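You operate a simulated robot arm through the tools that you are given. There is no shell and no other tool. Be economical: measure what you need, move in short steps, check, and stop when the job is done.

The job below is to be done with a simulated two-armed robot. You get a single attempt, and the scene is never put back.

JOB
Take the black block on the top of the green bench and put it away on the top of the grey table. Take the brown roll from the top of the green bench and leave it on the aluminium sheet there. Push the bottom drawer of the green bench shut. Open the third chest drawer from the top, fetch the blue clamp and set it in the inside from the top of the third chest drawer and shut the drawer again. Press the turn counter button three times. Take the presspaper piece from the top of the blue chest and put it on the clear middle of the grey bench. Take the thick brake pad that says "organic" from the top of the blue chest and leave it on the top of the grey table. Put the brown board piece from the top of the blue chest on the top of the white cabinet. Stack the 2.9 blue reel from the top of the grey table on top of the 1.9 blue reel. Press the zero button two times. Turn the upper paper brake knob to 0. Do these in any order. Set down upright: blue clamp.

It is judged by the outcome, as a careful person would: the job done as asked, and still so three seconds after it is handed in. It fails if anything else is knocked over, pushed out of place, dropped, spilled or broken. Flat cloth is picked up by pressing the open fingertips on it (5 to 10 N) and closing them slowly along it; thin cloth reads only 2 to 8 mm in the jaws.

ROBOT AND FRAMES
Two 7-joint arms with two-finger parallel grippers on one trunk, on a base that drives. Base frame: it is fixed to the floor where the robot stands at the start and does not move with it; the origin is under the middle of the robot, x ahead of it, y to its left, z up. Readings come in mm, rad, newtons and seconds.
The left shoulder is at the start at [70, 130, 1017], the right one opposite. With the tool pointing down near the work surface each hand reaches from about 100 to 500 mm from the robot's upright axis, wherever it stands, measured 20 degrees to its own side. Places, roughly: aluminium sheet [500, -250, 750]; black block (5x5x3 cm) [500, 0, 900]; blue clamp (11x4x6 cm) [700, -2700, 900]; blue reel [750, -6500, 1000]; bottom drawer of the green bench [200, -700, 400]; brown board piece (8x4x2 cm) [700, -5900, 900]; brown roll [500, -250, 750]; clear middle of the grey bench [700, -2600, 900]; inside of the third chest drawer [900, -5500, 400]; presspaper piece [750, -5500, 750]; thick brake pad [750, -5750, 1000]; third chest drawer [800, -5500, 400]; top of the grey table [800, -6400, 900]; top of the white cabinet (24x29 cm) [-220, -6900, 1100]; turn counter button [800, -3400, 900]; upper paper brake knob [-2800, -3400, 600]; zero button [700, -6900, 900]. Payload 1.57 kg a hand.
The tool frame of a hand sits at the grasp point between the pads (the TCP): z along the fingers, y along the line on which they close. The tips reach 30 mm beyond it. The gripper opens to 80 mm. The fingers are 17 mm wide and 12 mm thick; the gripper's body (40 by 82 mm) begins 80 mm behind the TCP.
Orientation is that of the tool frame in the base frame, as a unit quaternion [w, x, y, z]. With the fingers straight down and closing along the base's y, the tool's x points along the base's -x, its y along +y and its z along -z.

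CONTROLS
- The arms move only by the tool drive_tool. It takes "left_commands", "right_commands" or both (then of equal length, played together; a hand with none holds still); each is a list of rows, each a list of 7 numbers: the turn, a rotation vector about the base's x, y, z in units of 5 degrees (1.0 is 5 degrees), then the shift along the base's x, y, z in units of 20 mm (1.0 is 20 mm), then the gripper command, from -1 (shut) to 1 (fully open), values between in proportion. In form: [[wx, wy, wz, dx, dy, dz, claw], ...]. A call has 1 to 12 rows; each row shifts and turns the commanded pose from where the row before left it. A call with a number of a shift or a turn outside -1 to 1 is refused whole. Rows are played at 5 a second. More than 50 mm and 0.15 rad between two rows, or a gripper value outside its range, and nothing of the call is played. A pose out of reach is approached as far as the arm can. The call stops where the force on the tool passes 40 N (or 10 N more than at its start, if that is more) or the arm is blocked; 0.2 s more then pass. The fingers move at their own pace (about 108 mm/s each) and stop on an object; they squeeze with about 27 N. The grip force told is the motor's: it shows also when the fingers shut on nothing. Time passes only in rows, and 0.2 s behind the last, so rows that do not move let the fingers close. It gives the time, the measured TCP pose, the force on the tool (base axes), the opening and the grip force at its end, in the units of the frame above (readings bear some noise), with the torque about the TCP (base axes, N m) and any sound that the robot's microphone picked up.
- Cameras (640 x 400 px; columns grow to the right, rows downward): "scene" is now at [122.4, -47.3, 1239]; the picture's right is [-0.54, -0.84, 0.00], its down [-0.54, 0.34, -0.77] and it looks along [0.65, -0.42, -0.64] (base axes); focal length 240 px, centre (320, 200). "left" rides on the left gripper at [72, 7, -122] in its tool frame; the picture's right is [-0.09, 1.00, 0.00], its down [-0.84, -0.08, -0.54] and it looks along [-0.54, -0.05, 0.84] (tool axes); focal length 238 px, centre (320, 200). "right" rides on the right gripper at [72, -7, -122] in its tool frame; the picture's right is [0.09, 1.00, 0.00], its down [-0.84, 0.08, -0.54] and it looks along [-0.54, 0.05, 0.84] (tool axes); focal length 238 px, centre (320, 200). There is no depth. A picture from a camera that has moved, and an enlarged one, comes with that camera's place and axes in the base frame and with its lens.
- capture(camera): a new picture of that camera. It takes no simulated time.
- raise_lower(by): slides the trunk up (or, below 0, down) by that many mm; the arms and the scene camera ride with it, the base frame stays. It gives what a move gives, with no picture.
- steer(legs): drives the robot by 1 to 6 legs, each [ahead, left, turn to the left] in mm, mm and rad, along the robot's own axes; the way and the turn of a leg run together, so that a leg with both is an arc; at most 1500 mm and 3.142 rad a leg. The arms and the cameras ride along, it lands a little off, and it stops where it bumps. It gives what a move gives.
- turn_head(pan, tilt): turns the head with the scene camera to pan (to the left, within 1.501 rad either way) and tilt (down, from -0.506 to 1.204), counted from straight ahead of the robot. It gives what a move gives.
- inspect(camera, box): a new picture of the part [left, top, right, bottom] of that camera's present view, enlarged. It takes no simulated time.
- sign_off(): hands the job in; it is judged then, once.

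Go step by step. Nothing tells you exact positions but the pictures and the camera data: compare them with the known pose of the tool, close in by small moves and look again before you grip or let go. The budget is 525 turns and 318 pictures, counting those below and the enlarged ones. Unless the task says otherwise, let go and move clear before handing in, and close with one line.

The tools are called after ">>>" as name(argument=value, ...) on one line, values as JSON. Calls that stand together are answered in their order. drive_tool: Moves the arms, as the interface text tells. Its arguments: {"type":"object","properties":{"left_commands":{"type":"array","items":{"type":"array","items":{"type":"number"}}},"right_commands":{"type":"array","items":{"type":"array","items":{"type":"number"}}}},"required":[]} The other tools are called the same way: raise_lower (by) slides the trunk up or down; steer (legs) drives the base; turn_head (pan, tilt) turns the head that bears the scene camera; capture (camera) takes a picture; inspect (camera, box) takes an enlarged picture of a part of a camera's view; sign_off () hands the job in.

At the start:

```text
clock: 0.0
left_tool_pos: [273.1, -48.1, 1074.4]
left_ee_rot: [0.0, 0.0, 1.0, -0.002]
left_wrist_force: [0.0, 0.0, -0.1]
left_torque: [0.01, 0.01, -0.02]
left_gripper_width: 79.8
left_grip_force: 0.1
right_tool_pos: [240.6, -336.8, 1075.7]
right_ee_rot: [0.0, -0.001, 1.0, 0.0]
right_wrist_force: [-0.1, -0.2, 0.3]
right_torque: [0.0, -0.01, -0.02]
right_gripper_width: 80.3
right_grip_force: 0.0
trunk travel left (down, up): [-655.0, 285.0]
robot x, y, heading: [-3.2, -0.1, 0.001]
head pan, tilt: [-0.569, 0.688]
```

scene: 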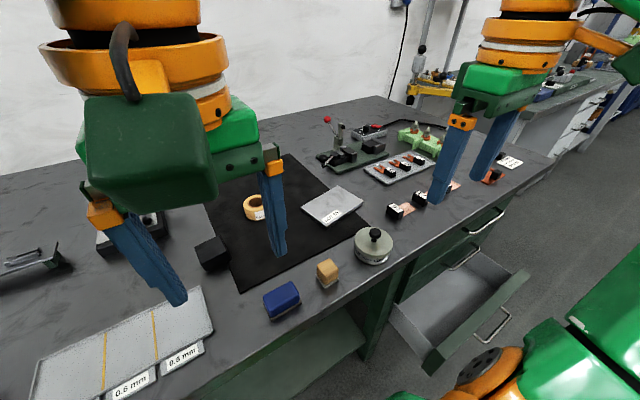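
right: 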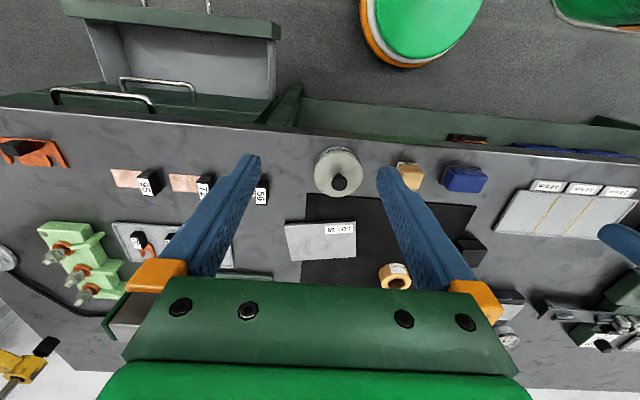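
left: 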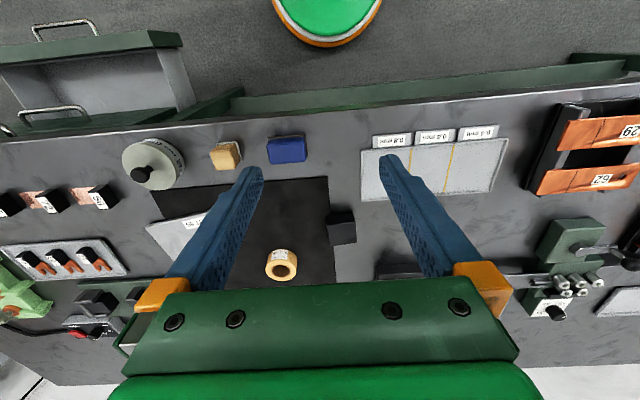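

I see the green bench ahead with the black block near [456,-30,890], the tape roll and a labelled plate on a black mat. I look closer at these and at the open drawer before moving.

>>> inspect(camera="scene", box=[180, 100, 440, 330])

>>> inspect(camera="left", box=[120, 120, 400, 300])

>>> inspect(camera="right", box=[220, 120, 520, 320])

```text
1.74 times, centred on (310, 215) of scene
camera zoom: at [122.4, -47.3, 1239.0], right [-0.54, -0.84, 0.0], down [-0.54, 0.34, -0.77], along [0.65, -0.42, -0.64], focal length 417 px, centre (337, 174)
```

zoom: 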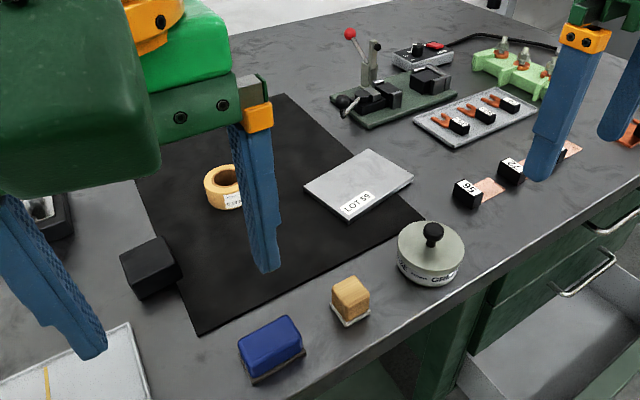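

```text
2.22 times, centred on (260, 210) of left
camera zoom: at [202.2, -42.3, 1195.9], right [0.09, 1.0, 0.0], down [0.84, -0.08, 0.54], along [0.54, -0.05, -0.84], focal length 530 px, centre (453, 178)
```

zoom: 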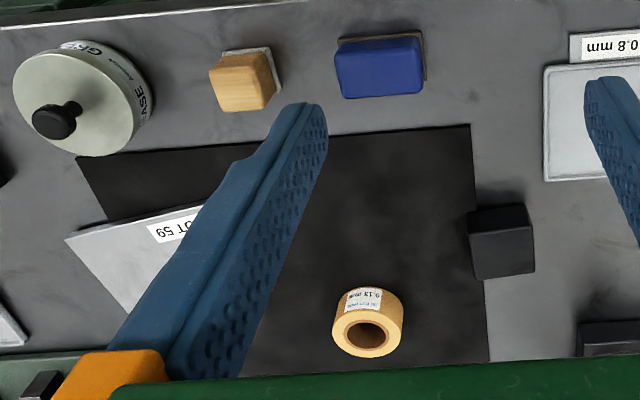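

```text
2.00 times, centred on (370, 220) of right
camera zoom: at [169.2, -343.3, 1197.8], right [-0.09, 1.0, 0.0], down [0.84, 0.08, 0.54], along [0.54, 0.05, -0.84], focal length 477 px, centre (220, 160)
```

zoom: 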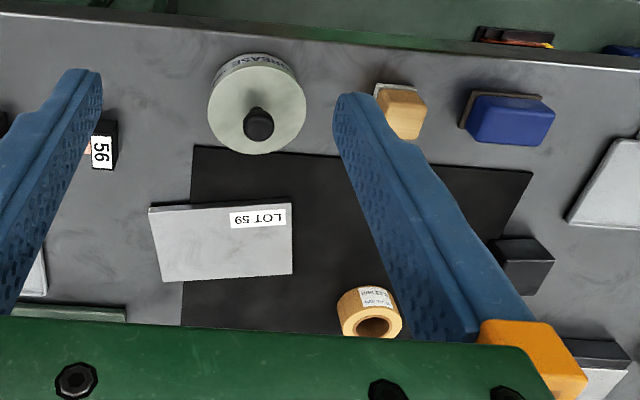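

The roll is near [524,-140,~895] on the mat, and the "LOT 59" plate near [455,-295] is the aluminium sheet. I drive a little closer and look from the scene camera straight down.

>>> steer(legs=[[70, 0, 0]])

>>> turn_head(pan=-0.45, tilt=0.9)

>>> capture(camera="scene")

```text
clock: 1.0
left_tool_pos: [340.1, -48.2, 1075.0]
left_ee_rot: [0.002, -0.001, 1.0, -0.001]
left_wrist_force: [-0.5, -0.1, 1.0]
left_torque: [0.03, 0.0, 0.03]
left_gripper_width: 79.9
left_grip_force: 0.0
right_tool_pos: [307.9, -337.4, 1076.3]
right_ee_rot: [0.001, 0.0, 1.0, 0.0]
right_wrist_force: [0.6, 0.3, -1.1]
right_torque: [0.02, 0.0, -0.01]
right_gripper_width: 80.0
right_grip_force: 0.0
trunk travel left (down, up): [-655.0, 285.0]
robot x, y, heading: [68.4, -0.1, -0.004]
head pan, tilt: [-0.569, 0.688]
```

```text
clock: 1.8
left_tool_pos: [343.2, -48.3, 1073.5]
left_ee_rot: [0.0, 0.0, 1.0, -0.001]
left_wrist_force: [0.2, 0.5, -0.9]
left_torque: [-0.02, 0.0, 0.0]
left_gripper_width: 80.2
left_grip_force: 0.1
right_tool_pos: [311.0, -335.8, 1076.1]
right_ee_rot: [-0.001, 0.0, 1.0, 0.0]
right_wrist_force: [-0.7, -0.6, -0.2]
right_torque: [-0.02, 0.02, -0.02]
right_gripper_width: 80.1
right_grip_force: 0.0
trunk travel left (down, up): [-655.0, 285.0]
robot x, y, heading: [69.3, 4.9, -0.001]
head pan, tilt: [-0.45, 0.901]
```

```text
311 pictures are left
camera scene: at [189.0, -34.3, 1221.9], right [-0.44, -0.9, 0.0], down [-0.71, 0.34, -0.62], along [0.56, -0.27, -0.78], focal length 240 px, centre (320, 200)
```

scene: 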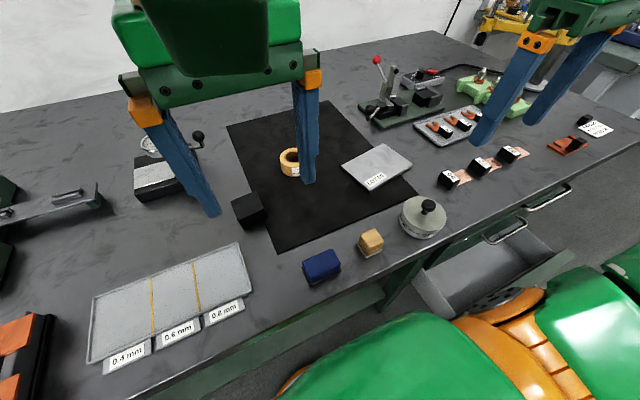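

The left hand goes above the roll to get a view along its fingers.

>>> drive_tool(left_commands=[[0, 0, 0, 0.9, -0.5, 0, 1], [0, 0, 0, 0.9, -0.5, 0, 1], [0, 0, 0, 0.9, -0.5, 0, 1], [0, 0, 0, 0.9, -0.5, 0, 1], [0, 0, 0, 0.9, -0.5, -0.5, 1], [0, 0, 0, 0.9, -0.5, -0.5, 1], [0, 0, 0, 0.9, -0.5, -0.5, 1], [0, 0, 0, 0.9, -0.5, -0.5, 1], [0, 0, 0, 0.9, -0.5, -0.5, 1], [0, 0, 0, 0, 0, 0, 1]])

>>> capture(camera="left")

```text
clock: 4.0
left_tool_pos: [408.0, -62.9, 1020.8]
left_ee_rot: [0.001, -0.005, 1.0, -0.005]
left_wrist_force: [0.1, -0.5, 0.7]
left_torque: [-0.03, 0.01, -0.03]
left_gripper_width: 80.1
left_grip_force: 0.0
left hand out of reach, approached as far as the arm can: row 1, 2, 3, 4, 5, 6, 7, 8, 9
right_tool_pos: [311.0, -336.4, 1075.6]
right_ee_rot: [0.001, 0.0, 1.0, 0.0]
right_wrist_force: [0.0, -0.3, 0.3]
right_torque: [0.0, -0.01, 0.02]
right_gripper_width: 79.9
right_grip_force: 0.1
trunk travel left (down, up): [-655.0, 285.0]
robot x, y, heading: [70.0, 2.6, -0.001]
head pan, tilt: [-0.45, 0.901]
```

```text
310 pictures are left
camera left: at [335.9, -56.3, 1142.4], right [0.08, 1.0, -0.01], down [0.84, -0.06, 0.54], along [0.54, -0.05, -0.84], focal length 238 px, centre (320, 200)
```

left: 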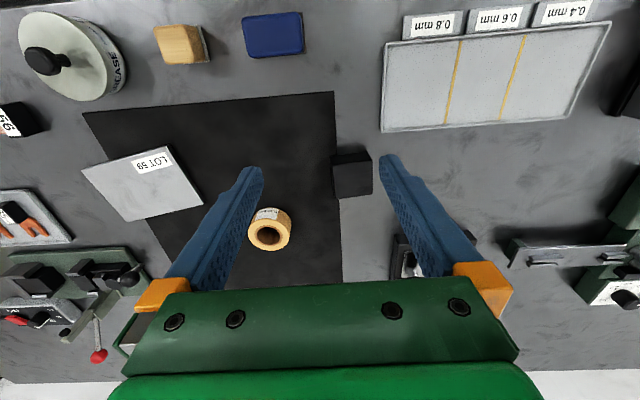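

Block: about [466,-30,885]; roll: [542,-143,890]; bench top ~870. The roll suits the right hand, so the left hand takes the block first.

>>> drive_tool(left_commands=[[0, 0, 0, 0, 0.8, -1, 1], [0, 0, 0, 0, 0.8, -1, 1]])

>>> capture(camera="left")

```text
clock: 4.5
left_tool_pos: [404.6, -31.7, 979.0]
left_ee_rot: [0.001, 0.001, 1.0, -0.001]
left_wrist_force: [0.1, 0.2, -0.2]
left_torque: [0.01, 0.02, -0.01]
left_gripper_width: 80.0
left_grip_force: 0.1
right_tool_pos: [311.4, -335.9, 1076.7]
right_ee_rot: [0.0, 0.0, 1.0, 0.0]
right_wrist_force: [-0.4, -0.6, 0.1]
right_torque: [-0.01, 0.01, 0.02]
right_gripper_width: 80.0
right_grip_force: 0.0
trunk travel left (down, up): [-655.0, 285.0]
robot x, y, heading: [68.0, 1.9, 0.001]
head pan, tilt: [-0.45, 0.901]
```

```text
309 pictures are left
camera left: at [333.9, -25.9, 1101.6], right [0.09, 1.0, 0.0], down [0.84, -0.08, 0.54], along [0.54, -0.05, -0.84], focal length 238 px, centre (320, 200)
```

left: 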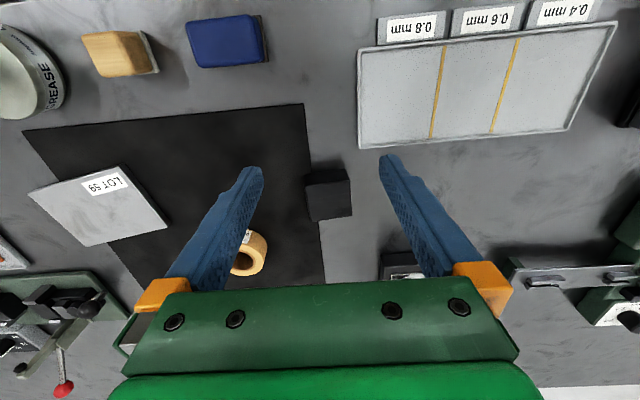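

>>> drive_tool(left_commands=[[0, 0, 0, 0.95, 0, -0.5, 1], [0, 0, 0, 0.95, 0, -0.5, 1], [0, 0, 0, 0.95, 0.1, -0.5, 1], [0, 0, 0, 0, 0, 0, 1]])

>>> capture(camera="left")

```text
clock: 5.5
left_tool_pos: [462.9, -31.3, 949.7]
left_ee_rot: [0.0, 0.001, 1.0, -0.001]
left_wrist_force: [0.6, 0.3, 0.0]
left_torque: [0.0, -0.01, 0.03]
left_gripper_width: 80.1
left_grip_force: 0.2
right_tool_pos: [309.3, -336.5, 1074.8]
right_ee_rot: [0.001, 0.0, 1.0, 0.0]
right_wrist_force: [-0.3, -0.6, 0.6]
right_torque: [-0.02, 0.0, 0.05]
right_gripper_width: 79.9
right_grip_force: 0.1
trunk travel left (down, up): [-655.0, 285.0]
robot x, y, heading: [67.1, 2.3, -0.001]
head pan, tilt: [-0.45, 0.901]
```

```text
308 pictures are left
camera left: at [391.7, -24.2, 1071.3], right [0.09, 1.0, 0.0], down [0.84, -0.08, 0.54], along [0.54, -0.05, -0.84], focal length 238 px, centre (320, 200)
```

left: 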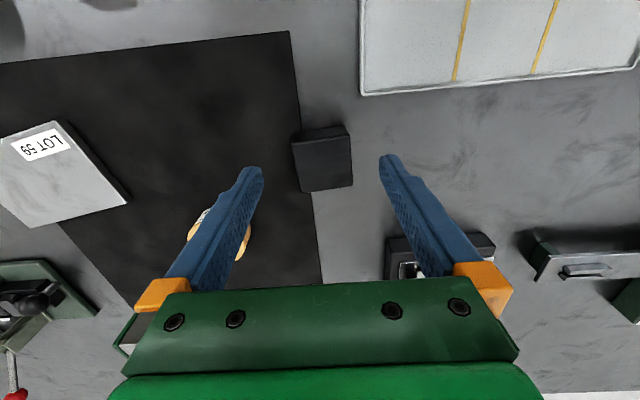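

>>> drive_tool(left_commands=[[0, 0, 0, 0.3, 0.15, -0.8, 1], [0, 0, 0, 0, 0, -0.8, 1], [0, 0, 0, 0, 0, -0.6, 1], [0, 0, 0, 0, 0, 0, -1], [0, 0, 0, 0, 0, 0, -1], [0, 0, 0, 0, 0, 0, -1]])

>>> capture(camera="left")

```text
clock: 7.0
left_tool_pos: [469.0, -29.7, 906.7]
left_ee_rot: [0.0, 0.001, 1.0, -0.001]
left_wrist_force: [0.2, -0.2, 1.3]
left_torque: [-0.08, -0.07, 0.04]
left_gripper_width: 50.0
left_grip_force: 26.9
right_tool_pos: [310.7, -336.8, 1077.0]
right_ee_rot: [0.0, 0.0, 1.0, -0.001]
right_wrist_force: [0.5, 0.3, 0.3]
right_torque: [0.0, -0.02, 0.0]
right_gripper_width: 79.9
right_grip_force: 0.2
trunk travel left (down, up): [-655.0, 285.0]
robot x, y, heading: [69.4, 1.4, 0.003]
head pan, tilt: [-0.45, 0.901]
```

```text
307 pictures are left
camera left: at [397.0, -22.7, 1028.3], right [0.09, 1.0, 0.0], down [0.84, -0.08, 0.54], along [0.54, -0.05, -0.84], focal length 238 px, centre (320, 200)
```

left: 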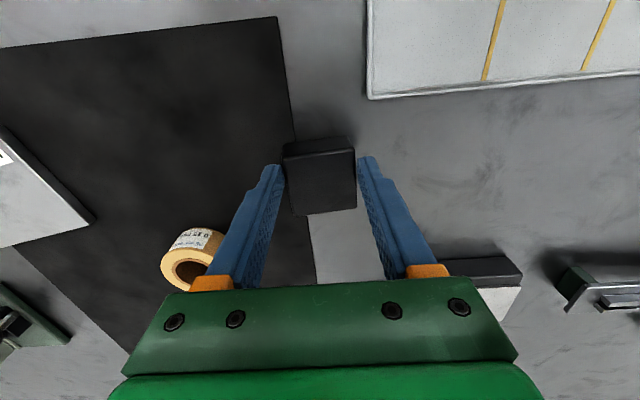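

Block gripped (50 mm). I lift it and tuck the left hand back while the right hand comes down for the roll.

>>> drive_tool(left_commands=[[0, 0, 0, 0, 0, 1, -1], [0, 0, 0, 0, 0, 1, -1], [0, 0, 0, 0, 0, 1, -1], [0, 0, 0, 0, 0, 1, -1], [0, 0, 0, 0, 0, 1, -1], [0, 0, 0, -1, 1, 0.5, -1], [0, 0, 0, -1, 1, 0.5, -1], [0, 0, 0, -1, 1, 0.5, -1], [0, 0, 0, -1, 1, 0.5, -1], [0, 0, 0, -1, 1, 0.5, -1], [0, 0, 0, -1, 1, 0, -1], [0, 0, 0, -1, 1, 0, -1]], right_commands=[[0, 0, 0, 0, 0, -1, 1], [0, 0, 0, 0, 0, -1, 1], [0, 0, 0, 0, 0, -1, 1], [0, 0, 0, 0, 0, -1, 1], [0, 0, 0, 0, 0, -1, 1], [0, 0, 0, 1, 0, 0, 1], [0, 0, 0, 1, 0.5, 0, 1], [0, 0, 0, 1, 1, 0, 1], [0, 0, 0, 1, 1, 0, 1], [0, 0, 0, 1, 1, 0, 1], [0, 0, 0, 1, 1, 0, 1], [0, 0, 0, 1, 1, 0, 1]])

>>> capture(camera="right")

```text
clock: 9.6
left_tool_pos: [319.7, 117.1, 1043.7]
left_ee_rot: [0.0, -0.001, 1.0, -0.001]
left_wrist_force: [-0.8, 0.1, -4.9]
left_torque: [-0.01, 0.05, 0.0]
left_gripper_width: 49.8
left_grip_force: 26.9
left hand out of reach, approached as far as the arm can: row 4, 5
right_tool_pos: [451.5, -222.7, 976.1]
right_ee_rot: [0.0, 0.0, 1.0, -0.002]
right_wrist_force: [-0.4, 0.1, -0.1]
right_torque: [-0.02, 0.0, 0.01]
right_gripper_width: 79.9
right_grip_force: 0.0
trunk travel left (down, up): [-655.0, 285.0]
robot x, y, heading: [72.9, 0.3, 0.002]
head pan, tilt: [-0.45, 0.901]
```

```text
306 pictures are left
camera right: at [380.1, -228.5, 1098.0], right [-0.09, 1.0, 0.0], down [0.84, 0.08, 0.54], along [0.54, 0.05, -0.84], focal length 238 px, centre (320, 200)
```

right: 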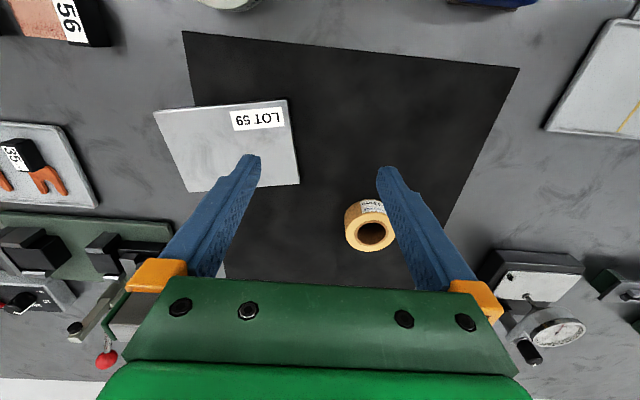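

>>> drive_tool(right_commands=[[0, 0, 0, 0.9, 0.75, -0.2, 1], [0, 0, 0, 0.9, 0.75, -0.2, 1], [0, 0, 0, 0.9, 0.75, -0.2, 1], [0, 0, 0, 0.9, 0.75, -0.2, 1], [0, 0, 0, 0.8, 0.75, -0.2, 1], [0, 0, 0, 0, 0, 0, 1]])

>>> capture(camera="right")

```text
clock: 10.9
left_tool_pos: [320.3, 114.5, 1043.9]
left_ee_rot: [0.0, 0.0, 1.0, -0.001]
left_wrist_force: [0.3, 1.3, -5.4]
left_torque: [-0.01, 0.04, 0.0]
left_gripper_width: 50.1
left_grip_force: 27.2
right_tool_pos: [489.2, -185.2, 942.2]
right_ee_rot: [0.0, 0.0, 1.0, 0.001]
right_wrist_force: [0.5, -0.6, 0.7]
right_torque: [0.05, 0.0, 0.02]
right_gripper_width: 80.1
right_grip_force: 0.0
right hand out of reach, approached as far as the arm can: row 2, 3, 4, 5
trunk travel left (down, up): [-655.0, 285.0]
robot x, y, heading: [68.9, -0.3, 0.001]
head pan, tilt: [-0.45, 0.901]
```

```text
305 pictures are left
camera right: at [417.3, -193.1, 1063.5], right [-0.09, 1.0, 0.0], down [0.84, 0.08, 0.54], along [0.54, 0.05, -0.84], focal length 238 px, centre (320, 200)
```

right: 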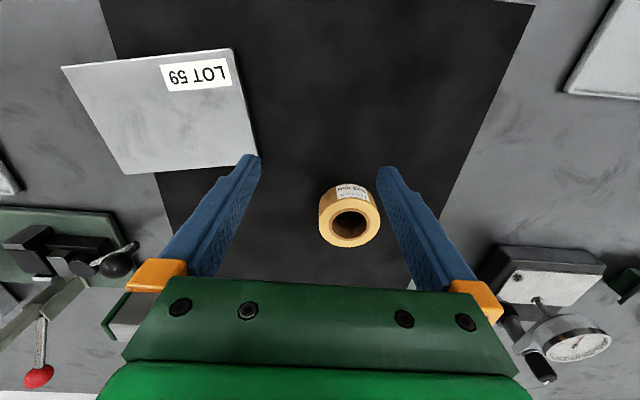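

>>> raise_lower(by=100)

>>> drive_tool(right_commands=[[0, 0, 0, 0.6, 0.4, -1, 1], [0, 0, 0, 0.6, 0.4, -1, 1], [0, 0, 0, 0.6, 0.4, -1, 1], [0, 0, 0, 0.6, 0.4, -1, 1], [0, 0, 0, 0.1, 0, 0, 1]])

>>> capture(camera="right")

```text
clock: 12.3
left_tool_pos: [319.7, 114.1, 1143.2]
left_ee_rot: [0.0, 0.0, 1.0, -0.001]
left_wrist_force: [0.7, -0.2, -5.0]
left_torque: [-0.01, 0.08, 0.0]
left_gripper_width: 50.1
left_grip_force: 26.9
right_tool_pos: [489.4, -187.2, 1042.1]
right_ee_rot: [-0.001, 0.0, 1.0, 0.0]
right_wrist_force: [0.0, 0.0, -0.5]
right_torque: [-0.02, 0.01, 0.01]
right_gripper_width: 79.9
right_grip_force: 0.1
trunk travel left (down, up): [-755.0, 185.0]
robot x, y, heading: [67.1, 1.8, 0.002]
head pan, tilt: [-0.45, 0.901]
```

```text
clock: 13.5
left_tool_pos: [319.9, 113.8, 1143.1]
left_ee_rot: [0.001, 0.0, 1.0, 0.0]
left_wrist_force: [1.0, 0.3, -5.2]
left_torque: [0.02, 0.08, -0.02]
left_gripper_width: 49.8
left_grip_force: 26.9
right_tool_pos: [495.9, -181.1, 959.8]
right_ee_rot: [0.001, 0.0, 1.0, 0.001]
right_wrist_force: [0.9, 0.2, -0.2]
right_torque: [0.0, -0.01, 0.0]
right_gripper_width: 80.2
right_grip_force: 0.0
right hand out of reach, approached as far as the arm can: row 1, 2, 3, 4
trunk travel left (down, up): [-755.0, 185.0]
robot x, y, heading: [68.4, 1.6, 0.001]
head pan, tilt: [-0.45, 0.901]
```

```text
304 pictures are left
camera right: at [425.0, -188.0, 1081.3], right [-0.09, 1.0, 0.0], down [0.84, 0.08, 0.54], along [0.54, 0.05, -0.84], focal length 238 px, centre (320, 200)
```

right: 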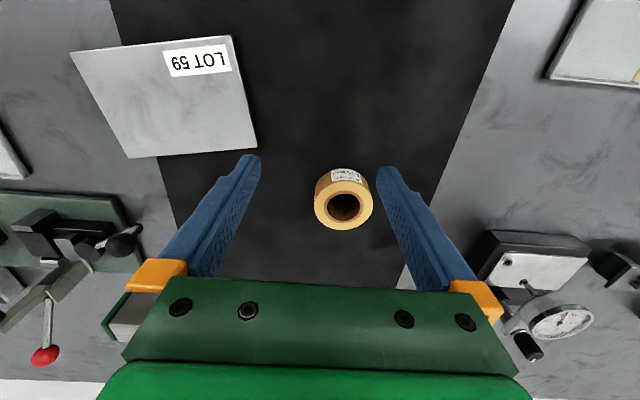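

>>> turn_head(pan=0, tilt=1.2)

>>> capture(camera="scene")

```text
clock: 14.4
left_tool_pos: [320.0, 114.7, 1143.7]
left_ee_rot: [-0.001, 0.0, 1.0, -0.002]
left_wrist_force: [-0.5, -0.5, -5.3]
left_torque: [0.01, 0.02, 0.01]
left_gripper_width: 49.7
left_grip_force: 27.0
right_tool_pos: [495.6, -182.6, 959.8]
right_ee_rot: [0.0, 0.0, 1.0, 0.0]
right_wrist_force: [-0.3, -0.1, -0.1]
right_torque: [0.0, 0.0, 0.0]
right_gripper_width: 80.2
right_grip_force: 0.1
trunk travel left (down, up): [-755.0, 185.0]
robot x, y, heading: [68.4, -1.5, 0.001]
head pan, tilt: [0.0, 1.201]
```

```text
303 pictures are left
camera scene: at [177.2, -1.0, 1302.0], right [0.0, -1.0, 0.0], down [-0.93, 0.0, -0.36], along [0.36, 0.0, -0.93], focal length 240 px, centre (320, 200)
```

scene: 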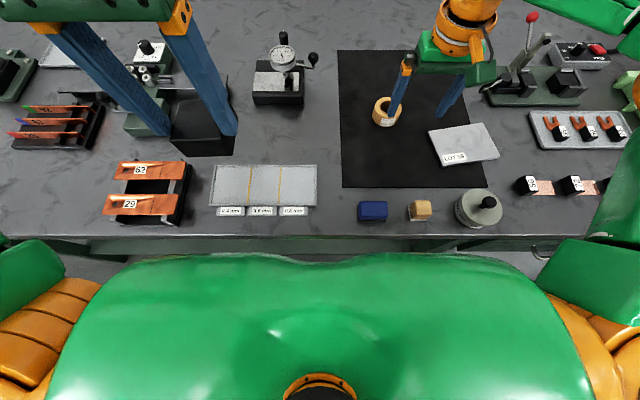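

>>> steer(legs=[[35, 0, 0]])

>>> capture(camera="right")

```text
clock: 15.2
left_tool_pos: [348.7, 115.6, 1146.2]
left_ee_rot: [0.003, -0.002, 1.0, -0.002]
left_wrist_force: [-0.8, -0.3, -5.4]
left_torque: [0.0, 0.03, 0.01]
left_gripper_width: 49.7
left_grip_force: 27.2
right_tool_pos: [526.8, -180.3, 962.8]
right_ee_rot: [0.004, -0.001, 1.0, 0.001]
right_wrist_force: [-0.7, 0.3, 0.1]
right_torque: [-0.05, 0.0, 0.02]
right_gripper_width: 80.0
right_grip_force: 0.1
trunk travel left (down, up): [-755.0, 185.0]
robot x, y, heading: [102.1, 0.9, 0.001]
head pan, tilt: [0.0, 1.201]
```

```text
302 pictures are left
camera right: at [454.6, -187.9, 1083.6], right [-0.09, 1.0, 0.0], down [0.83, 0.08, 0.55], along [0.55, 0.05, -0.84], focal length 238 px, centre (320, 200)
```

right: 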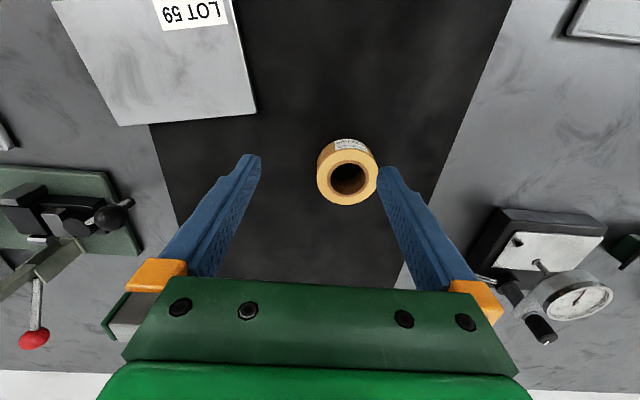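

>>> drive_tool(right_commands=[[0, 0, 0, 0.6, 0.6, 0, 1], [0, 0, 0, 0.55, 0.6, -0.4, 1], [0, 0, 0, 0, 0, 0, 1]])

>>> capture(camera="right")

```text
clock: 16.0
left_tool_pos: [355.8, 115.0, 1144.2]
left_ee_rot: [0.0, -0.001, 1.0, -0.001]
left_wrist_force: [0.5, -0.1, -6.6]
left_torque: [0.01, 0.06, -0.03]
left_gripper_width: 49.7
left_grip_force: 27.2
right_tool_pos: [531.0, -179.8, 956.5]
right_ee_rot: [0.001, -0.001, 1.0, 0.001]
right_wrist_force: [-0.2, 0.8, 0.5]
right_torque: [0.04, 0.01, 0.03]
right_gripper_width: 79.9
right_grip_force: 0.0
right hand out of reach, approached as far as the arm can: row 1, 2
trunk travel left (down, up): [-755.0, 185.0]
robot x, y, heading: [104.7, 2.7, 0.001]
head pan, tilt: [0.0, 1.201]
```

```text
301 pictures are left
camera right: at [459.5, -186.0, 1077.8], right [-0.09, 1.0, 0.0], down [0.84, 0.08, 0.54], along [0.54, 0.05, -0.84], focal length 238 px, centre (320, 200)
```

right: 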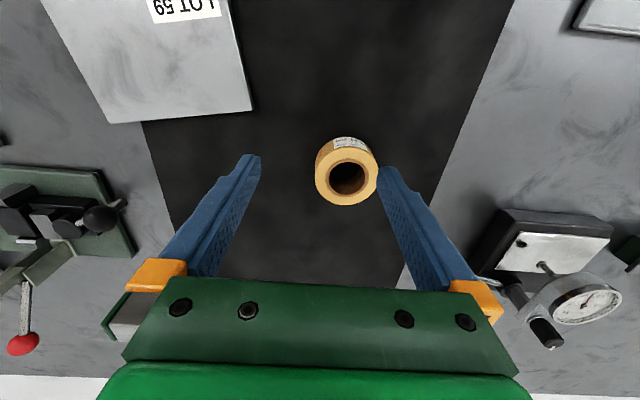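

>>> steer(legs=[[30, 0, 0]])

>>> drive_tool(right_commands=[[0, 0, 0, -0.4, 0.65, 0, 1], [0, 0, 0, -0.2, 0.65, 0, 1], [0, 0, 0, 0, 0, 0, 1]])

>>> capture(camera="right")

```text
clock: 16.9
left_tool_pos: [379.6, 116.0, 1144.6]
left_ee_rot: [0.003, -0.001, 1.0, -0.001]
left_wrist_force: [-0.8, 0.2, -5.5]
left_torque: [-0.01, 0.03, 0.02]
left_gripper_width: 49.9
left_grip_force: 26.9
right_tool_pos: [556.8, -177.9, 958.7]
right_ee_rot: [0.005, -0.001, 1.0, 0.0]
right_wrist_force: [-0.7, -0.5, -0.4]
right_torque: [0.02, -0.04, -0.01]
right_gripper_width: 79.8
right_grip_force: 0.1
trunk travel left (down, up): [-755.0, 185.0]
robot x, y, heading: [138.1, 1.7, 0.001]
head pan, tilt: [0.0, 1.201]
```

```text
clock: 17.7
left_tool_pos: [385.3, 115.1, 1143.8]
left_ee_rot: [0.0, -0.001, 1.0, -0.001]
left_wrist_force: [0.5, 0.0, -5.2]
left_torque: [0.02, 0.08, -0.03]
left_gripper_width: 49.5
left_grip_force: 27.0
right_tool_pos: [545.1, -155.4, 957.0]
right_ee_rot: [0.002, 0.0, 1.0, 0.003]
right_wrist_force: [-0.1, 0.2, 0.4]
right_torque: [-0.02, -0.02, 0.01]
right_gripper_width: 79.9
right_grip_force: 0.0
right hand out of reach, approached as far as the arm can: row 2
trunk travel left (down, up): [-755.0, 185.0]
robot x, y, heading: [133.4, -6.3, 0.002]
head pan, tilt: [0.0, 1.201]
```

```text
300 pictures are left
camera right: at [473.4, -162.6, 1078.3], right [-0.09, 1.0, 0.0], down [0.83, 0.08, 0.55], along [0.54, 0.05, -0.84], focal length 238 px, centre (320, 200)
```

right: 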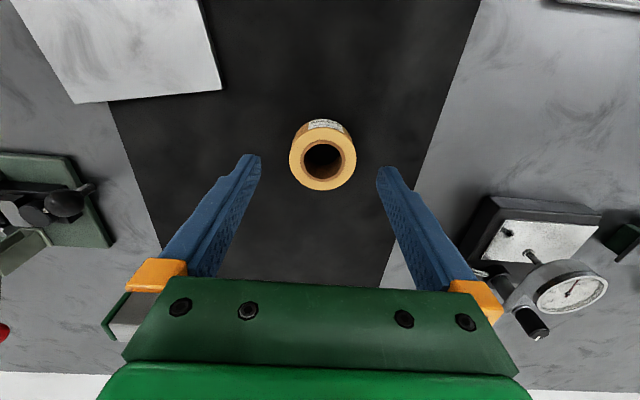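

>>> drive_tool(right_commands=[[0, 0, 0, 0.2, 0, -0.9, 1], [0, 0, 0, 0, 0, -0.9, 1], [0, 0, 0, 0, 0, -0.5, 1], [0, 0, 0, 0, 0, 0, 1]])

>>> capture(camera="right")

```text
clock: 18.7
left_tool_pos: [385.1, 114.7, 1143.2]
left_ee_rot: [-0.001, 0.0, 1.0, 0.0]
left_wrist_force: [-1.0, -0.3, -6.1]
left_torque: [0.01, 0.03, 0.05]
left_gripper_width: 49.8
left_grip_force: 27.5
right_tool_pos: [540.0, -161.1, 913.4]
right_ee_rot: [0.001, 0.0, 1.0, 0.001]
right_wrist_force: [-0.3, -0.1, 0.1]
right_torque: [0.0, -0.02, 0.0]
right_gripper_width: 80.0
right_grip_force: 0.1
right hand out of reach, approached as far as the arm can: row 1, 3
trunk travel left (down, up): [-755.0, 185.0]
robot x, y, heading: [135.5, -2.6, 0.0]
head pan, tilt: [0.0, 1.201]
```

```text
299 pictures are left
camera right: at [467.5, -169.4, 1035.2], right [-0.09, 1.0, 0.0], down [0.83, 0.08, 0.55], along [0.54, 0.05, -0.84], focal length 238 px, centre (320, 200)
```

right: 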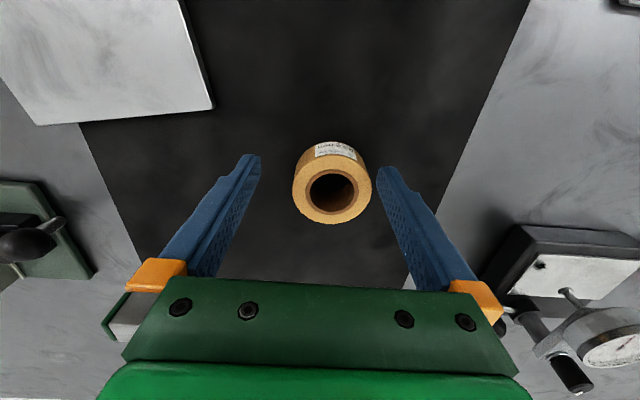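

>>> steer(legs=[[16, 0, 0]])

>>> drive_tool(right_commands=[[0, 0, 0, 0, 0.25, -0.2, 1], [0, 0, 0, 0, 0, 0, 1]])

>>> capture(camera="right")

```text
clock: 19.4
left_tool_pos: [399.5, 113.8, 1143.4]
left_ee_rot: [0.0, 0.0, 1.0, -0.001]
left_wrist_force: [0.1, 0.0, -5.4]
left_torque: [0.02, 0.03, -0.04]
left_gripper_width: 49.7
left_grip_force: 27.0
right_tool_pos: [553.9, -161.9, 914.9]
right_ee_rot: [0.003, -0.001, 1.0, 0.002]
right_wrist_force: [-0.1, 0.5, 0.2]
right_torque: [-0.01, -0.02, -0.01]
right_gripper_width: 79.9
right_grip_force: 0.0
trunk travel left (down, up): [-755.0, 185.0]
robot x, y, heading: [152.1, 1.4, 0.001]
head pan, tilt: [0.0, 1.201]
```

```text
clock: 20.1
left_tool_pos: [399.2, 117.7, 1143.9]
left_ee_rot: [0.001, -0.001, 1.0, 0.0]
left_wrist_force: [-0.2, -0.1, -6.1]
left_torque: [-0.01, 0.07, 0.0]
left_gripper_width: 49.6
left_grip_force: 26.7
right_tool_pos: [551.5, -156.8, 912.5]
right_ee_rot: [0.005, -0.001, 1.0, 0.002]
right_wrist_force: [3.7, 2.3, 15.7]
right_torque: [0.72, -0.21, -0.16]
right_gripper_width: 79.9
right_grip_force: 0.0
right hand out of reach, approached as far as the arm can: row 1
trunk travel left (down, up): [-755.0, 185.0]
robot x, y, heading: [152.2, 0.9, 0.002]
head pan, tilt: [0.0, 1.201]
```

```text
298 pictures are left
camera right: at [479.5, -164.8, 1033.0], right [-0.09, 1.0, 0.0], down [0.83, 0.08, 0.55], along [0.55, 0.06, -0.83], focal length 238 px, centre (320, 200)
```

right: 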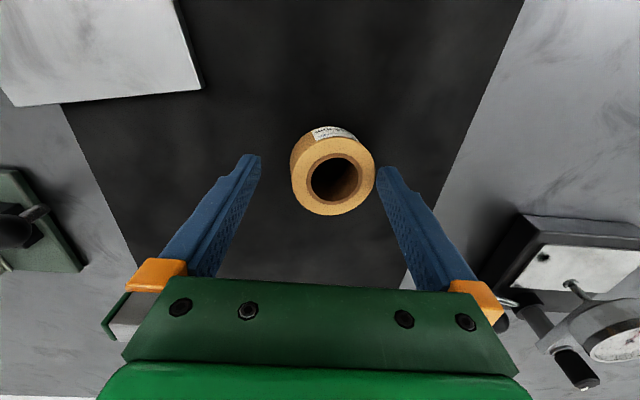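

The +y fingertip seems to press the roll's edge; I back up a little, shift over and retry.

>>> drive_tool(right_commands=[[0, 0, 0, 0, 0, 1, 1], [0, 0, 0, -0.2, 0.45, 0, 1], [0, 0, 0, 0, 0, 0, 1]])

>>> capture(camera="right")

```text
clock: 20.9
left_tool_pos: [401.6, 115.2, 1143.0]
left_ee_rot: [0.0, -0.001, 1.0, -0.001]
left_wrist_force: [-0.1, 0.1, -5.5]
left_torque: [0.01, 0.06, -0.02]
left_gripper_width: 49.9
left_grip_force: 26.9
right_tool_pos: [548.4, -150.5, 930.9]
right_ee_rot: [0.002, -0.001, 1.0, 0.002]
right_wrist_force: [-0.3, 0.1, 0.2]
right_torque: [-0.02, 0.01, 0.0]
right_gripper_width: 80.1
right_grip_force: 0.1
trunk travel left (down, up): [-755.0, 185.0]
robot x, y, heading: [153.8, -3.1, 0.009]
head pan, tilt: [0.0, 1.201]
```

```text
297 pictures are left
camera right: at [476.6, -158.0, 1051.8], right [-0.09, 1.0, 0.0], down [0.83, 0.08, 0.55], along [0.54, 0.05, -0.84], focal length 238 px, centre (320, 200)
```

right: 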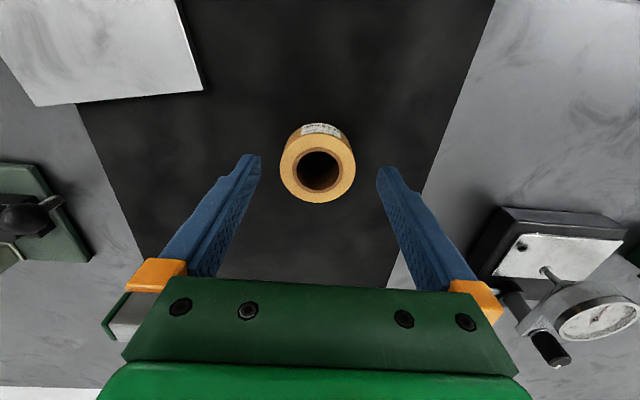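

>>> drive_tool(right_commands=[[0, 0, 0, 0, 0, -0.6, 1], [0, 0, 0, 0, 0, -0.5, 1], [0, 0, 0, 0, 0, 0, 1]])

```text
clock: 21.6
left_tool_pos: [400.5, 115.4, 1143.2]
left_ee_rot: [0.0, -0.001, 1.0, -0.001]
left_wrist_force: [0.3, -0.7, -6.1]
left_torque: [0.01, 0.04, -0.02]
left_gripper_width: 50.1
left_grip_force: 27.2
right_tool_pos: [546.1, -153.3, 910.0]
right_ee_rot: [0.003, -0.002, 1.0, 0.002]
right_wrist_force: [0.7, -0.1, 0.6]
right_torque: [0.04, 0.02, 0.03]
right_gripper_width: 80.2
right_grip_force: 0.0
right hand out of reach, approached as far as the arm can: row 2
trunk travel left (down, up): [-755.0, 185.0]
robot x, y, heading: [155.9, -0.2, 0.007]
head pan, tilt: [0.0, 1.201]
```

No contact force now, so I close on the roll.

>>> drive_tool(right_commands=[[0, 0, 0, 0, 0, 0, -1], [0, 0, 0, 0, 0, 0, -1], [0, 0, 0, 0, 0, 0, -1]])

>>> capture(camera="right")

```text
clock: 22.4
left_tool_pos: [400.8, 114.7, 1143.6]
left_ee_rot: [0.001, 0.0, 1.0, -0.001]
left_wrist_force: [-0.6, 0.5, -6.2]
left_torque: [-0.03, 0.01, 0.0]
left_gripper_width: 49.7
left_grip_force: 27.1
right_tool_pos: [545.3, -153.1, 909.4]
right_ee_rot: [0.003, -0.001, 1.0, 0.003]
right_wrist_force: [0.7, 0.4, 0.1]
right_torque: [-0.01, -0.02, 0.02]
right_gripper_width: 55.7
right_grip_force: 27.2
trunk travel left (down, up): [-755.0, 185.0]
robot x, y, heading: [145.1, 0.1, 0.003]
head pan, tilt: [0.0, 1.201]
```

```text
296 pictures are left
camera right: at [474.3, -160.4, 1030.8], right [-0.09, 1.0, 0.0], down [0.83, 0.08, 0.55], along [0.55, 0.06, -0.84], focal length 238 px, centre (320, 200)
```

right: 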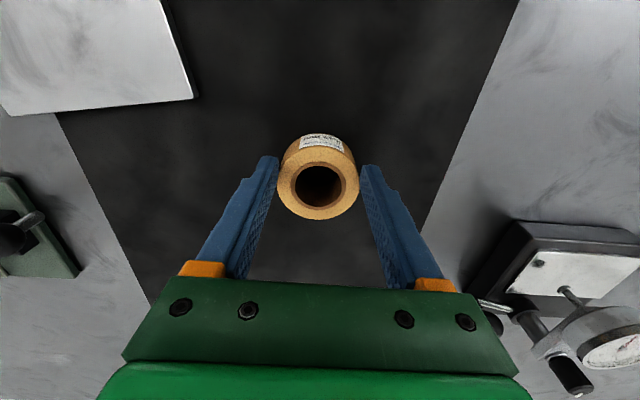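

>>> drive_tool(right_commands=[[0, 0, 0, 0, 0, 1, -1], [0, 0, 0, 0, 0, 1, -1], [0, 0, 0, -0.5, -1, 0, -1], [0, 0, 0, -0.5, -1, 0, -1], [0, 0, 0, -0.5, -1, 0, -1], [0, 0, 0, -0.5, -1, 0, -1], [0, 0, 0, -0.5, -1, 0, -1], [0, 0, 0, -0.5, -1, 0, -1], [0, 0, 0, -0.5, -1, 0, -1], [0, 0, 0, -0.35, -0.5, 0, -1], [0, 0, 0, 0, 0, 0, -1]])

>>> capture(camera="right")

```text
clock: 24.9
left_tool_pos: [400.6, 114.8, 1143.4]
left_ee_rot: [0.0, -0.001, 1.0, -0.001]
left_wrist_force: [-0.4, 1.1, -5.8]
left_torque: [0.0, 0.07, -0.02]
left_gripper_width: 49.6
left_grip_force: 27.0
right_tool_pos: [470.5, -302.4, 950.0]
right_ee_rot: [0.003, -0.002, 1.0, 0.001]
right_wrist_force: [-0.2, -0.2, 0.7]
right_torque: [0.03, -0.02, -0.01]
right_gripper_width: 55.7
right_grip_force: 27.3
trunk travel left (down, up): [-755.0, 185.0]
robot x, y, heading: [155.4, -0.2, -0.0]
head pan, tilt: [0.0, 1.201]
```

```text
295 pictures are left
camera right: at [397.4, -309.8, 1071.4], right [-0.09, 1.0, 0.0], down [0.83, 0.08, 0.55], along [0.54, 0.05, -0.84], focal length 238 px, centre (320, 200)
```

right: 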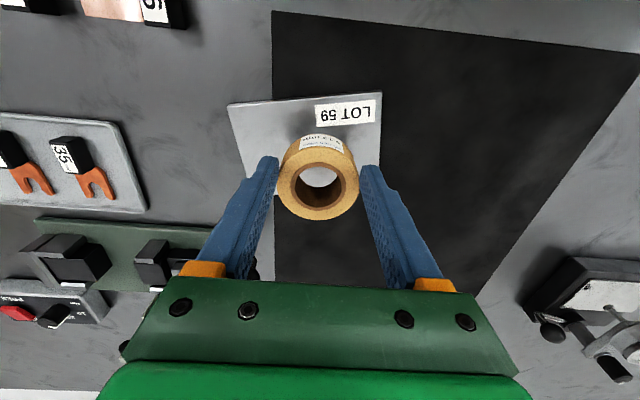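

>>> drive_tool(right_commands=[[0, 0, 0, -0.2, -0.2, -0.8, -1], [0, 0, 0, 0, 0, -0.5, -1], [0, 0, 0, 0, 0, -0.2, -1], [0, 0, 0, 0, 0, 0, -1]])

>>> capture(camera="right")

```text
clock: 25.9
left_tool_pos: [400.7, 114.4, 1142.6]
left_ee_rot: [0.0, -0.001, 1.0, -0.001]
left_wrist_force: [0.1, -0.7, -5.1]
left_torque: [0.0, 0.07, 0.01]
left_gripper_width: 49.7
left_grip_force: 26.4
right_tool_pos: [465.6, -307.2, 920.0]
right_ee_rot: [0.004, 0.0, 1.0, 0.002]
right_wrist_force: [0.4, 0.9, 0.1]
right_torque: [0.01, 0.0, -0.03]
right_gripper_width: 55.3
right_grip_force: 27.3
trunk travel left (down, up): [-755.0, 185.0]
robot x, y, heading: [151.8, -0.0, 0.001]
head pan, tilt: [0.0, 1.201]
```

```text
294 pictures are left
camera right: at [393.1, -314.3, 1041.9], right [-0.09, 1.0, 0.0], down [0.83, 0.08, 0.55], along [0.54, 0.05, -0.84], focal length 238 px, centre (320, 200)
```

right: 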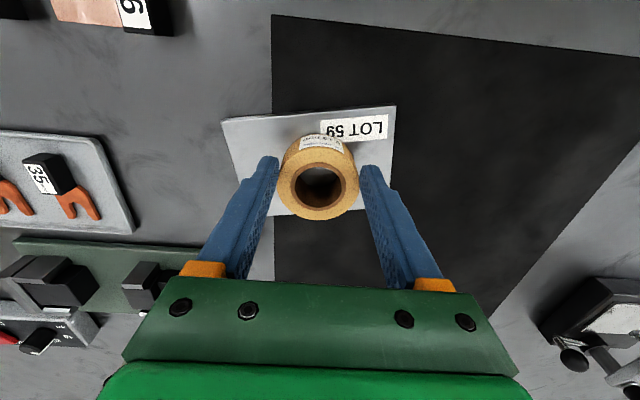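

>>> drive_tool(right_commands=[[0, 0, 0, 0, 0, -0.15, -1], [0, 0, 0, 0, 0, 0, -1]])

>>> drive_tool(right_commands=[[0, 0, 0, 0, 0, -0.15, -1], [0, 0, 0, 0, 0, 0, -1]])

```text
clock: 26.4
left_tool_pos: [399.8, 115.0, 1145.2]
left_ee_rot: [0.001, -0.001, 1.0, -0.001]
left_wrist_force: [0.3, -0.1, -6.6]
left_torque: [0.01, 0.05, 0.0]
left_gripper_width: 50.0
left_grip_force: 27.2
right_tool_pos: [463.9, -306.1, 920.2]
right_ee_rot: [0.005, -0.001, 1.0, 0.003]
right_wrist_force: [1.3, -3.5, 15.8]
right_torque: [-0.18, -0.2, -0.06]
right_gripper_width: 54.5
right_grip_force: 26.1
trunk travel left (down, up): [-755.0, 185.0]
robot x, y, heading: [154.0, 4.2, -0.004]
head pan, tilt: [0.0, 1.201]
```

```text
clock: 27.1
left_tool_pos: [397.2, 115.9, 1143.3]
left_ee_rot: [0.002, 0.0, 1.0, -0.002]
left_wrist_force: [0.9, 0.9, -5.3]
left_torque: [-0.02, 0.09, -0.01]
left_gripper_width: 49.7
left_grip_force: 26.6
right_tool_pos: [461.4, -306.3, 915.3]
right_ee_rot: [0.005, -0.001, 1.0, 0.002]
right_wrist_force: [-3.9, -4.7, 19.7]
right_torque: [-0.21, -0.02, -0.06]
right_gripper_width: 53.9
right_grip_force: 27.2
trunk travel left (down, up): [-755.0, 185.0]
robot x, y, heading: [150.9, -1.5, 0.003]
head pan, tilt: [0.0, 1.201]
```

Contact is made; I open and lift straight up.

>>> drive_tool(right_commands=[[0, 0, 0, 0, 0, 0.1, 0.2], [0, 0, 0, 0, 0, 0, 1], [0, 0, 0, 0, 0, 0, 1], [0, 0, 0, 0, 0, 1, 1], [0, 0, 0, 0, 0, 1, 1], [0, 0, 0, 0, 0, 1, 1], [0, 0, 0, -0.5, 0, 1, 1], [0, 0, 0, -0.5, 0, 1, 1]])

>>> capture(camera="right")

```text
clock: 28.9
left_tool_pos: [400.4, 115.1, 1143.6]
left_ee_rot: [0.0, -0.001, 1.0, -0.001]
left_wrist_force: [0.7, -0.8, -6.2]
left_torque: [0.0, 0.05, -0.01]
left_gripper_width: 49.7
left_grip_force: 27.6
right_tool_pos: [443.9, -307.2, 1017.1]
right_ee_rot: [0.003, -0.001, 1.0, 0.001]
right_wrist_force: [-0.7, 0.0, -0.4]
right_torque: [0.0, 0.01, -0.02]
right_gripper_width: 80.1
right_grip_force: 0.0
trunk travel left (down, up): [-755.0, 185.0]
robot x, y, heading: [151.9, 1.5, 0.004]
head pan, tilt: [0.0, 1.201]
```

```text
293 pictures are left
camera right: at [372.6, -313.7, 1138.0], right [-0.09, 1.0, 0.0], down [0.83, 0.08, 0.55], along [0.54, 0.05, -0.84], focal length 238 px, centre (320, 200)
```

right: 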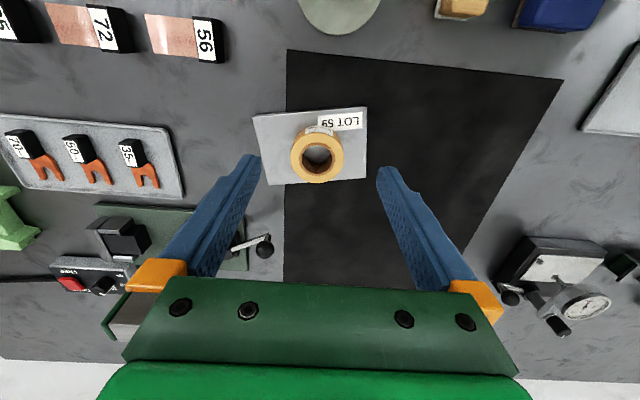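

The roll is on the sheet. I back away from the bench, move across in front of the open drawer and look at it.

>>> steer(legs=[[-600, 0, 0], [0, -600, 0]])

>>> turn_head(pan=0, tilt=0.75)

>>> capture(camera="scene")

```text
clock: 35.3
left_tool_pos: [-203.6, -495.2, 1143.6]
left_ee_rot: [0.0, -0.003, 1.0, -0.002]
left_wrist_force: [-0.1, -0.6, -5.2]
left_torque: [0.01, 0.06, -0.04]
left_gripper_width: 50.0
left_grip_force: 26.5
right_tool_pos: [-156.5, -916.9, 1017.1]
right_ee_rot: [0.003, -0.002, 1.0, 0.002]
right_wrist_force: [-0.4, -0.1, 0.4]
right_torque: [-0.03, 0.03, -0.01]
right_gripper_width: 80.1
right_grip_force: 0.1
trunk travel left (down, up): [-755.0, 185.0]
robot x, y, heading: [-457.1, -613.5, 0.005]
head pan, tilt: [0.0, 1.201]
```

```text
clock: 36.2
left_tool_pos: [-203.0, -495.9, 1144.6]
left_ee_rot: [0.0, -0.002, 1.0, -0.001]
left_wrist_force: [0.0, 0.7, -5.8]
left_torque: [0.0, 0.07, 0.0]
left_gripper_width: 49.9
left_grip_force: 26.6
right_tool_pos: [-157.7, -916.4, 1017.2]
right_ee_rot: [0.003, -0.002, 1.0, 0.001]
right_wrist_force: [-0.3, 0.5, 0.0]
right_torque: [0.01, 0.0, 0.0]
right_gripper_width: 80.0
right_grip_force: 0.1
trunk travel left (down, up): [-755.0, 185.0]
robot x, y, heading: [-452.2, -617.6, 0.003]
head pan, tilt: [0.0, 0.75]
```

```text
292 pictures are left
camera scene: at [-318.1, -611.8, 1333.6], right [0.0, -1.0, 0.0], down [-0.68, 0.0, -0.73], along [0.73, 0.0, -0.68], focal length 240 px, centre (320, 200)
```

scene: 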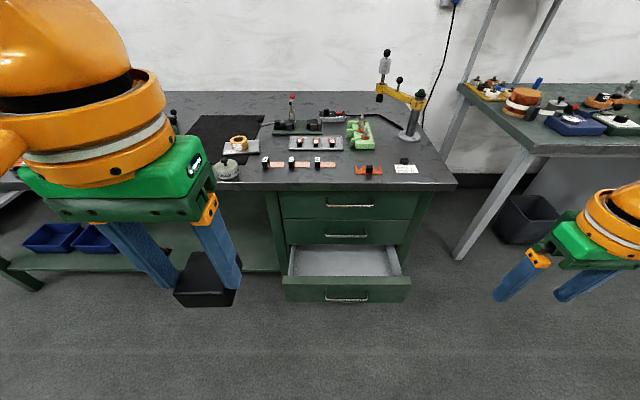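

The bottom drawer front sits around x≈130, z 330–470, centre y≈-712. I lower the trunk, close the right hand and turn it to point forward for pushing.

>>> raise_lower(by=-500)

>>> drive_tool(right_commands=[[0, -1, 0, 0.5, 0.5, 0, -1], [0, -1, 0, 0.5, 0.5, 0, -1], [0, -1, 0, 0.5, 0.5, 0, -1], [0, -1, 0, 0.5, 0.5, 0, -1], [0, -1, 0, 0.5, 0.5, 0, -1], [0, -1, 0, 0.5, 0.5, 0, -1], [0, -1, 0, 0.5, 0.5, 0, -1], [0, -1, 0, 0.5, 0.5, 0, -1], [0, -1, 0, 0.5, 0.5, 0, -1], [0, -1, 0, 0, 0.5, 0, -1], [0, -1, 0, 0, 0, 0, -1], [0, -1, 0, 0, 0, 0, -1]])

>>> drive_tool(right_commands=[[0, -1, 0, 0, 0, 0, -1], [0, -1, 0, 0, 0, 0, -1], [0, -1, 0, 0, 0, 0, -1], [0, -1, 0, 0, 0, 0, -1], [0, -1, 0, 0, 0, 0, -1], [0, -1, 0, 0, 0, 0, -1]])

```text
refused: -500 is not a number from -400 to 400
```

```text
clock: 38.8
left_tool_pos: [-202.2, -494.4, 1143.3]
left_ee_rot: [0.0, -0.002, 1.0, -0.001]
left_wrist_force: [-0.3, -0.7, -6.1]
left_torque: [0.0, 0.05, 0.02]
left_gripper_width: 49.9
left_grip_force: 27.1
right_tool_pos: [-27.3, -824.4, 1022.5]
right_ee_rot: [0.502, -0.003, 0.865, 0.002]
right_wrist_force: [0.6, -0.2, -0.3]
right_torque: [0.01, 0.01, -0.03]
right_gripper_width: 0.0
right_grip_force: 20.7
right hand out of reach, approached as far as the arm can: row 10, 11, 12
trunk travel left (down, up): [-755.0, 185.0]
robot x, y, heading: [-454.3, -617.0, 0.003]
head pan, tilt: [0.0, 0.75]
```

```text
clock: 40.2
left_tool_pos: [-201.7, -495.9, 1142.8]
left_ee_rot: [0.0, -0.002, 1.0, 0.0]
left_wrist_force: [-0.4, 0.3, -6.1]
left_torque: [0.0, 0.05, 0.0]
left_gripper_width: 49.8
left_grip_force: 27.2
right_tool_pos: [-13.6, -825.6, 1022.1]
right_ee_rot: [0.71, -0.003, 0.704, 0.0]
right_wrist_force: [0.1, 0.1, -0.3]
right_torque: [-0.03, 0.0, -0.01]
right_gripper_width: 0.0
right_grip_force: 20.5
right hand out of reach, approached as far as the arm can: row 1, 2
trunk travel left (down, up): [-755.0, 185.0]
robot x, y, heading: [-450.7, -613.3, 0.004]
head pan, tilt: [0.0, 0.75]
```

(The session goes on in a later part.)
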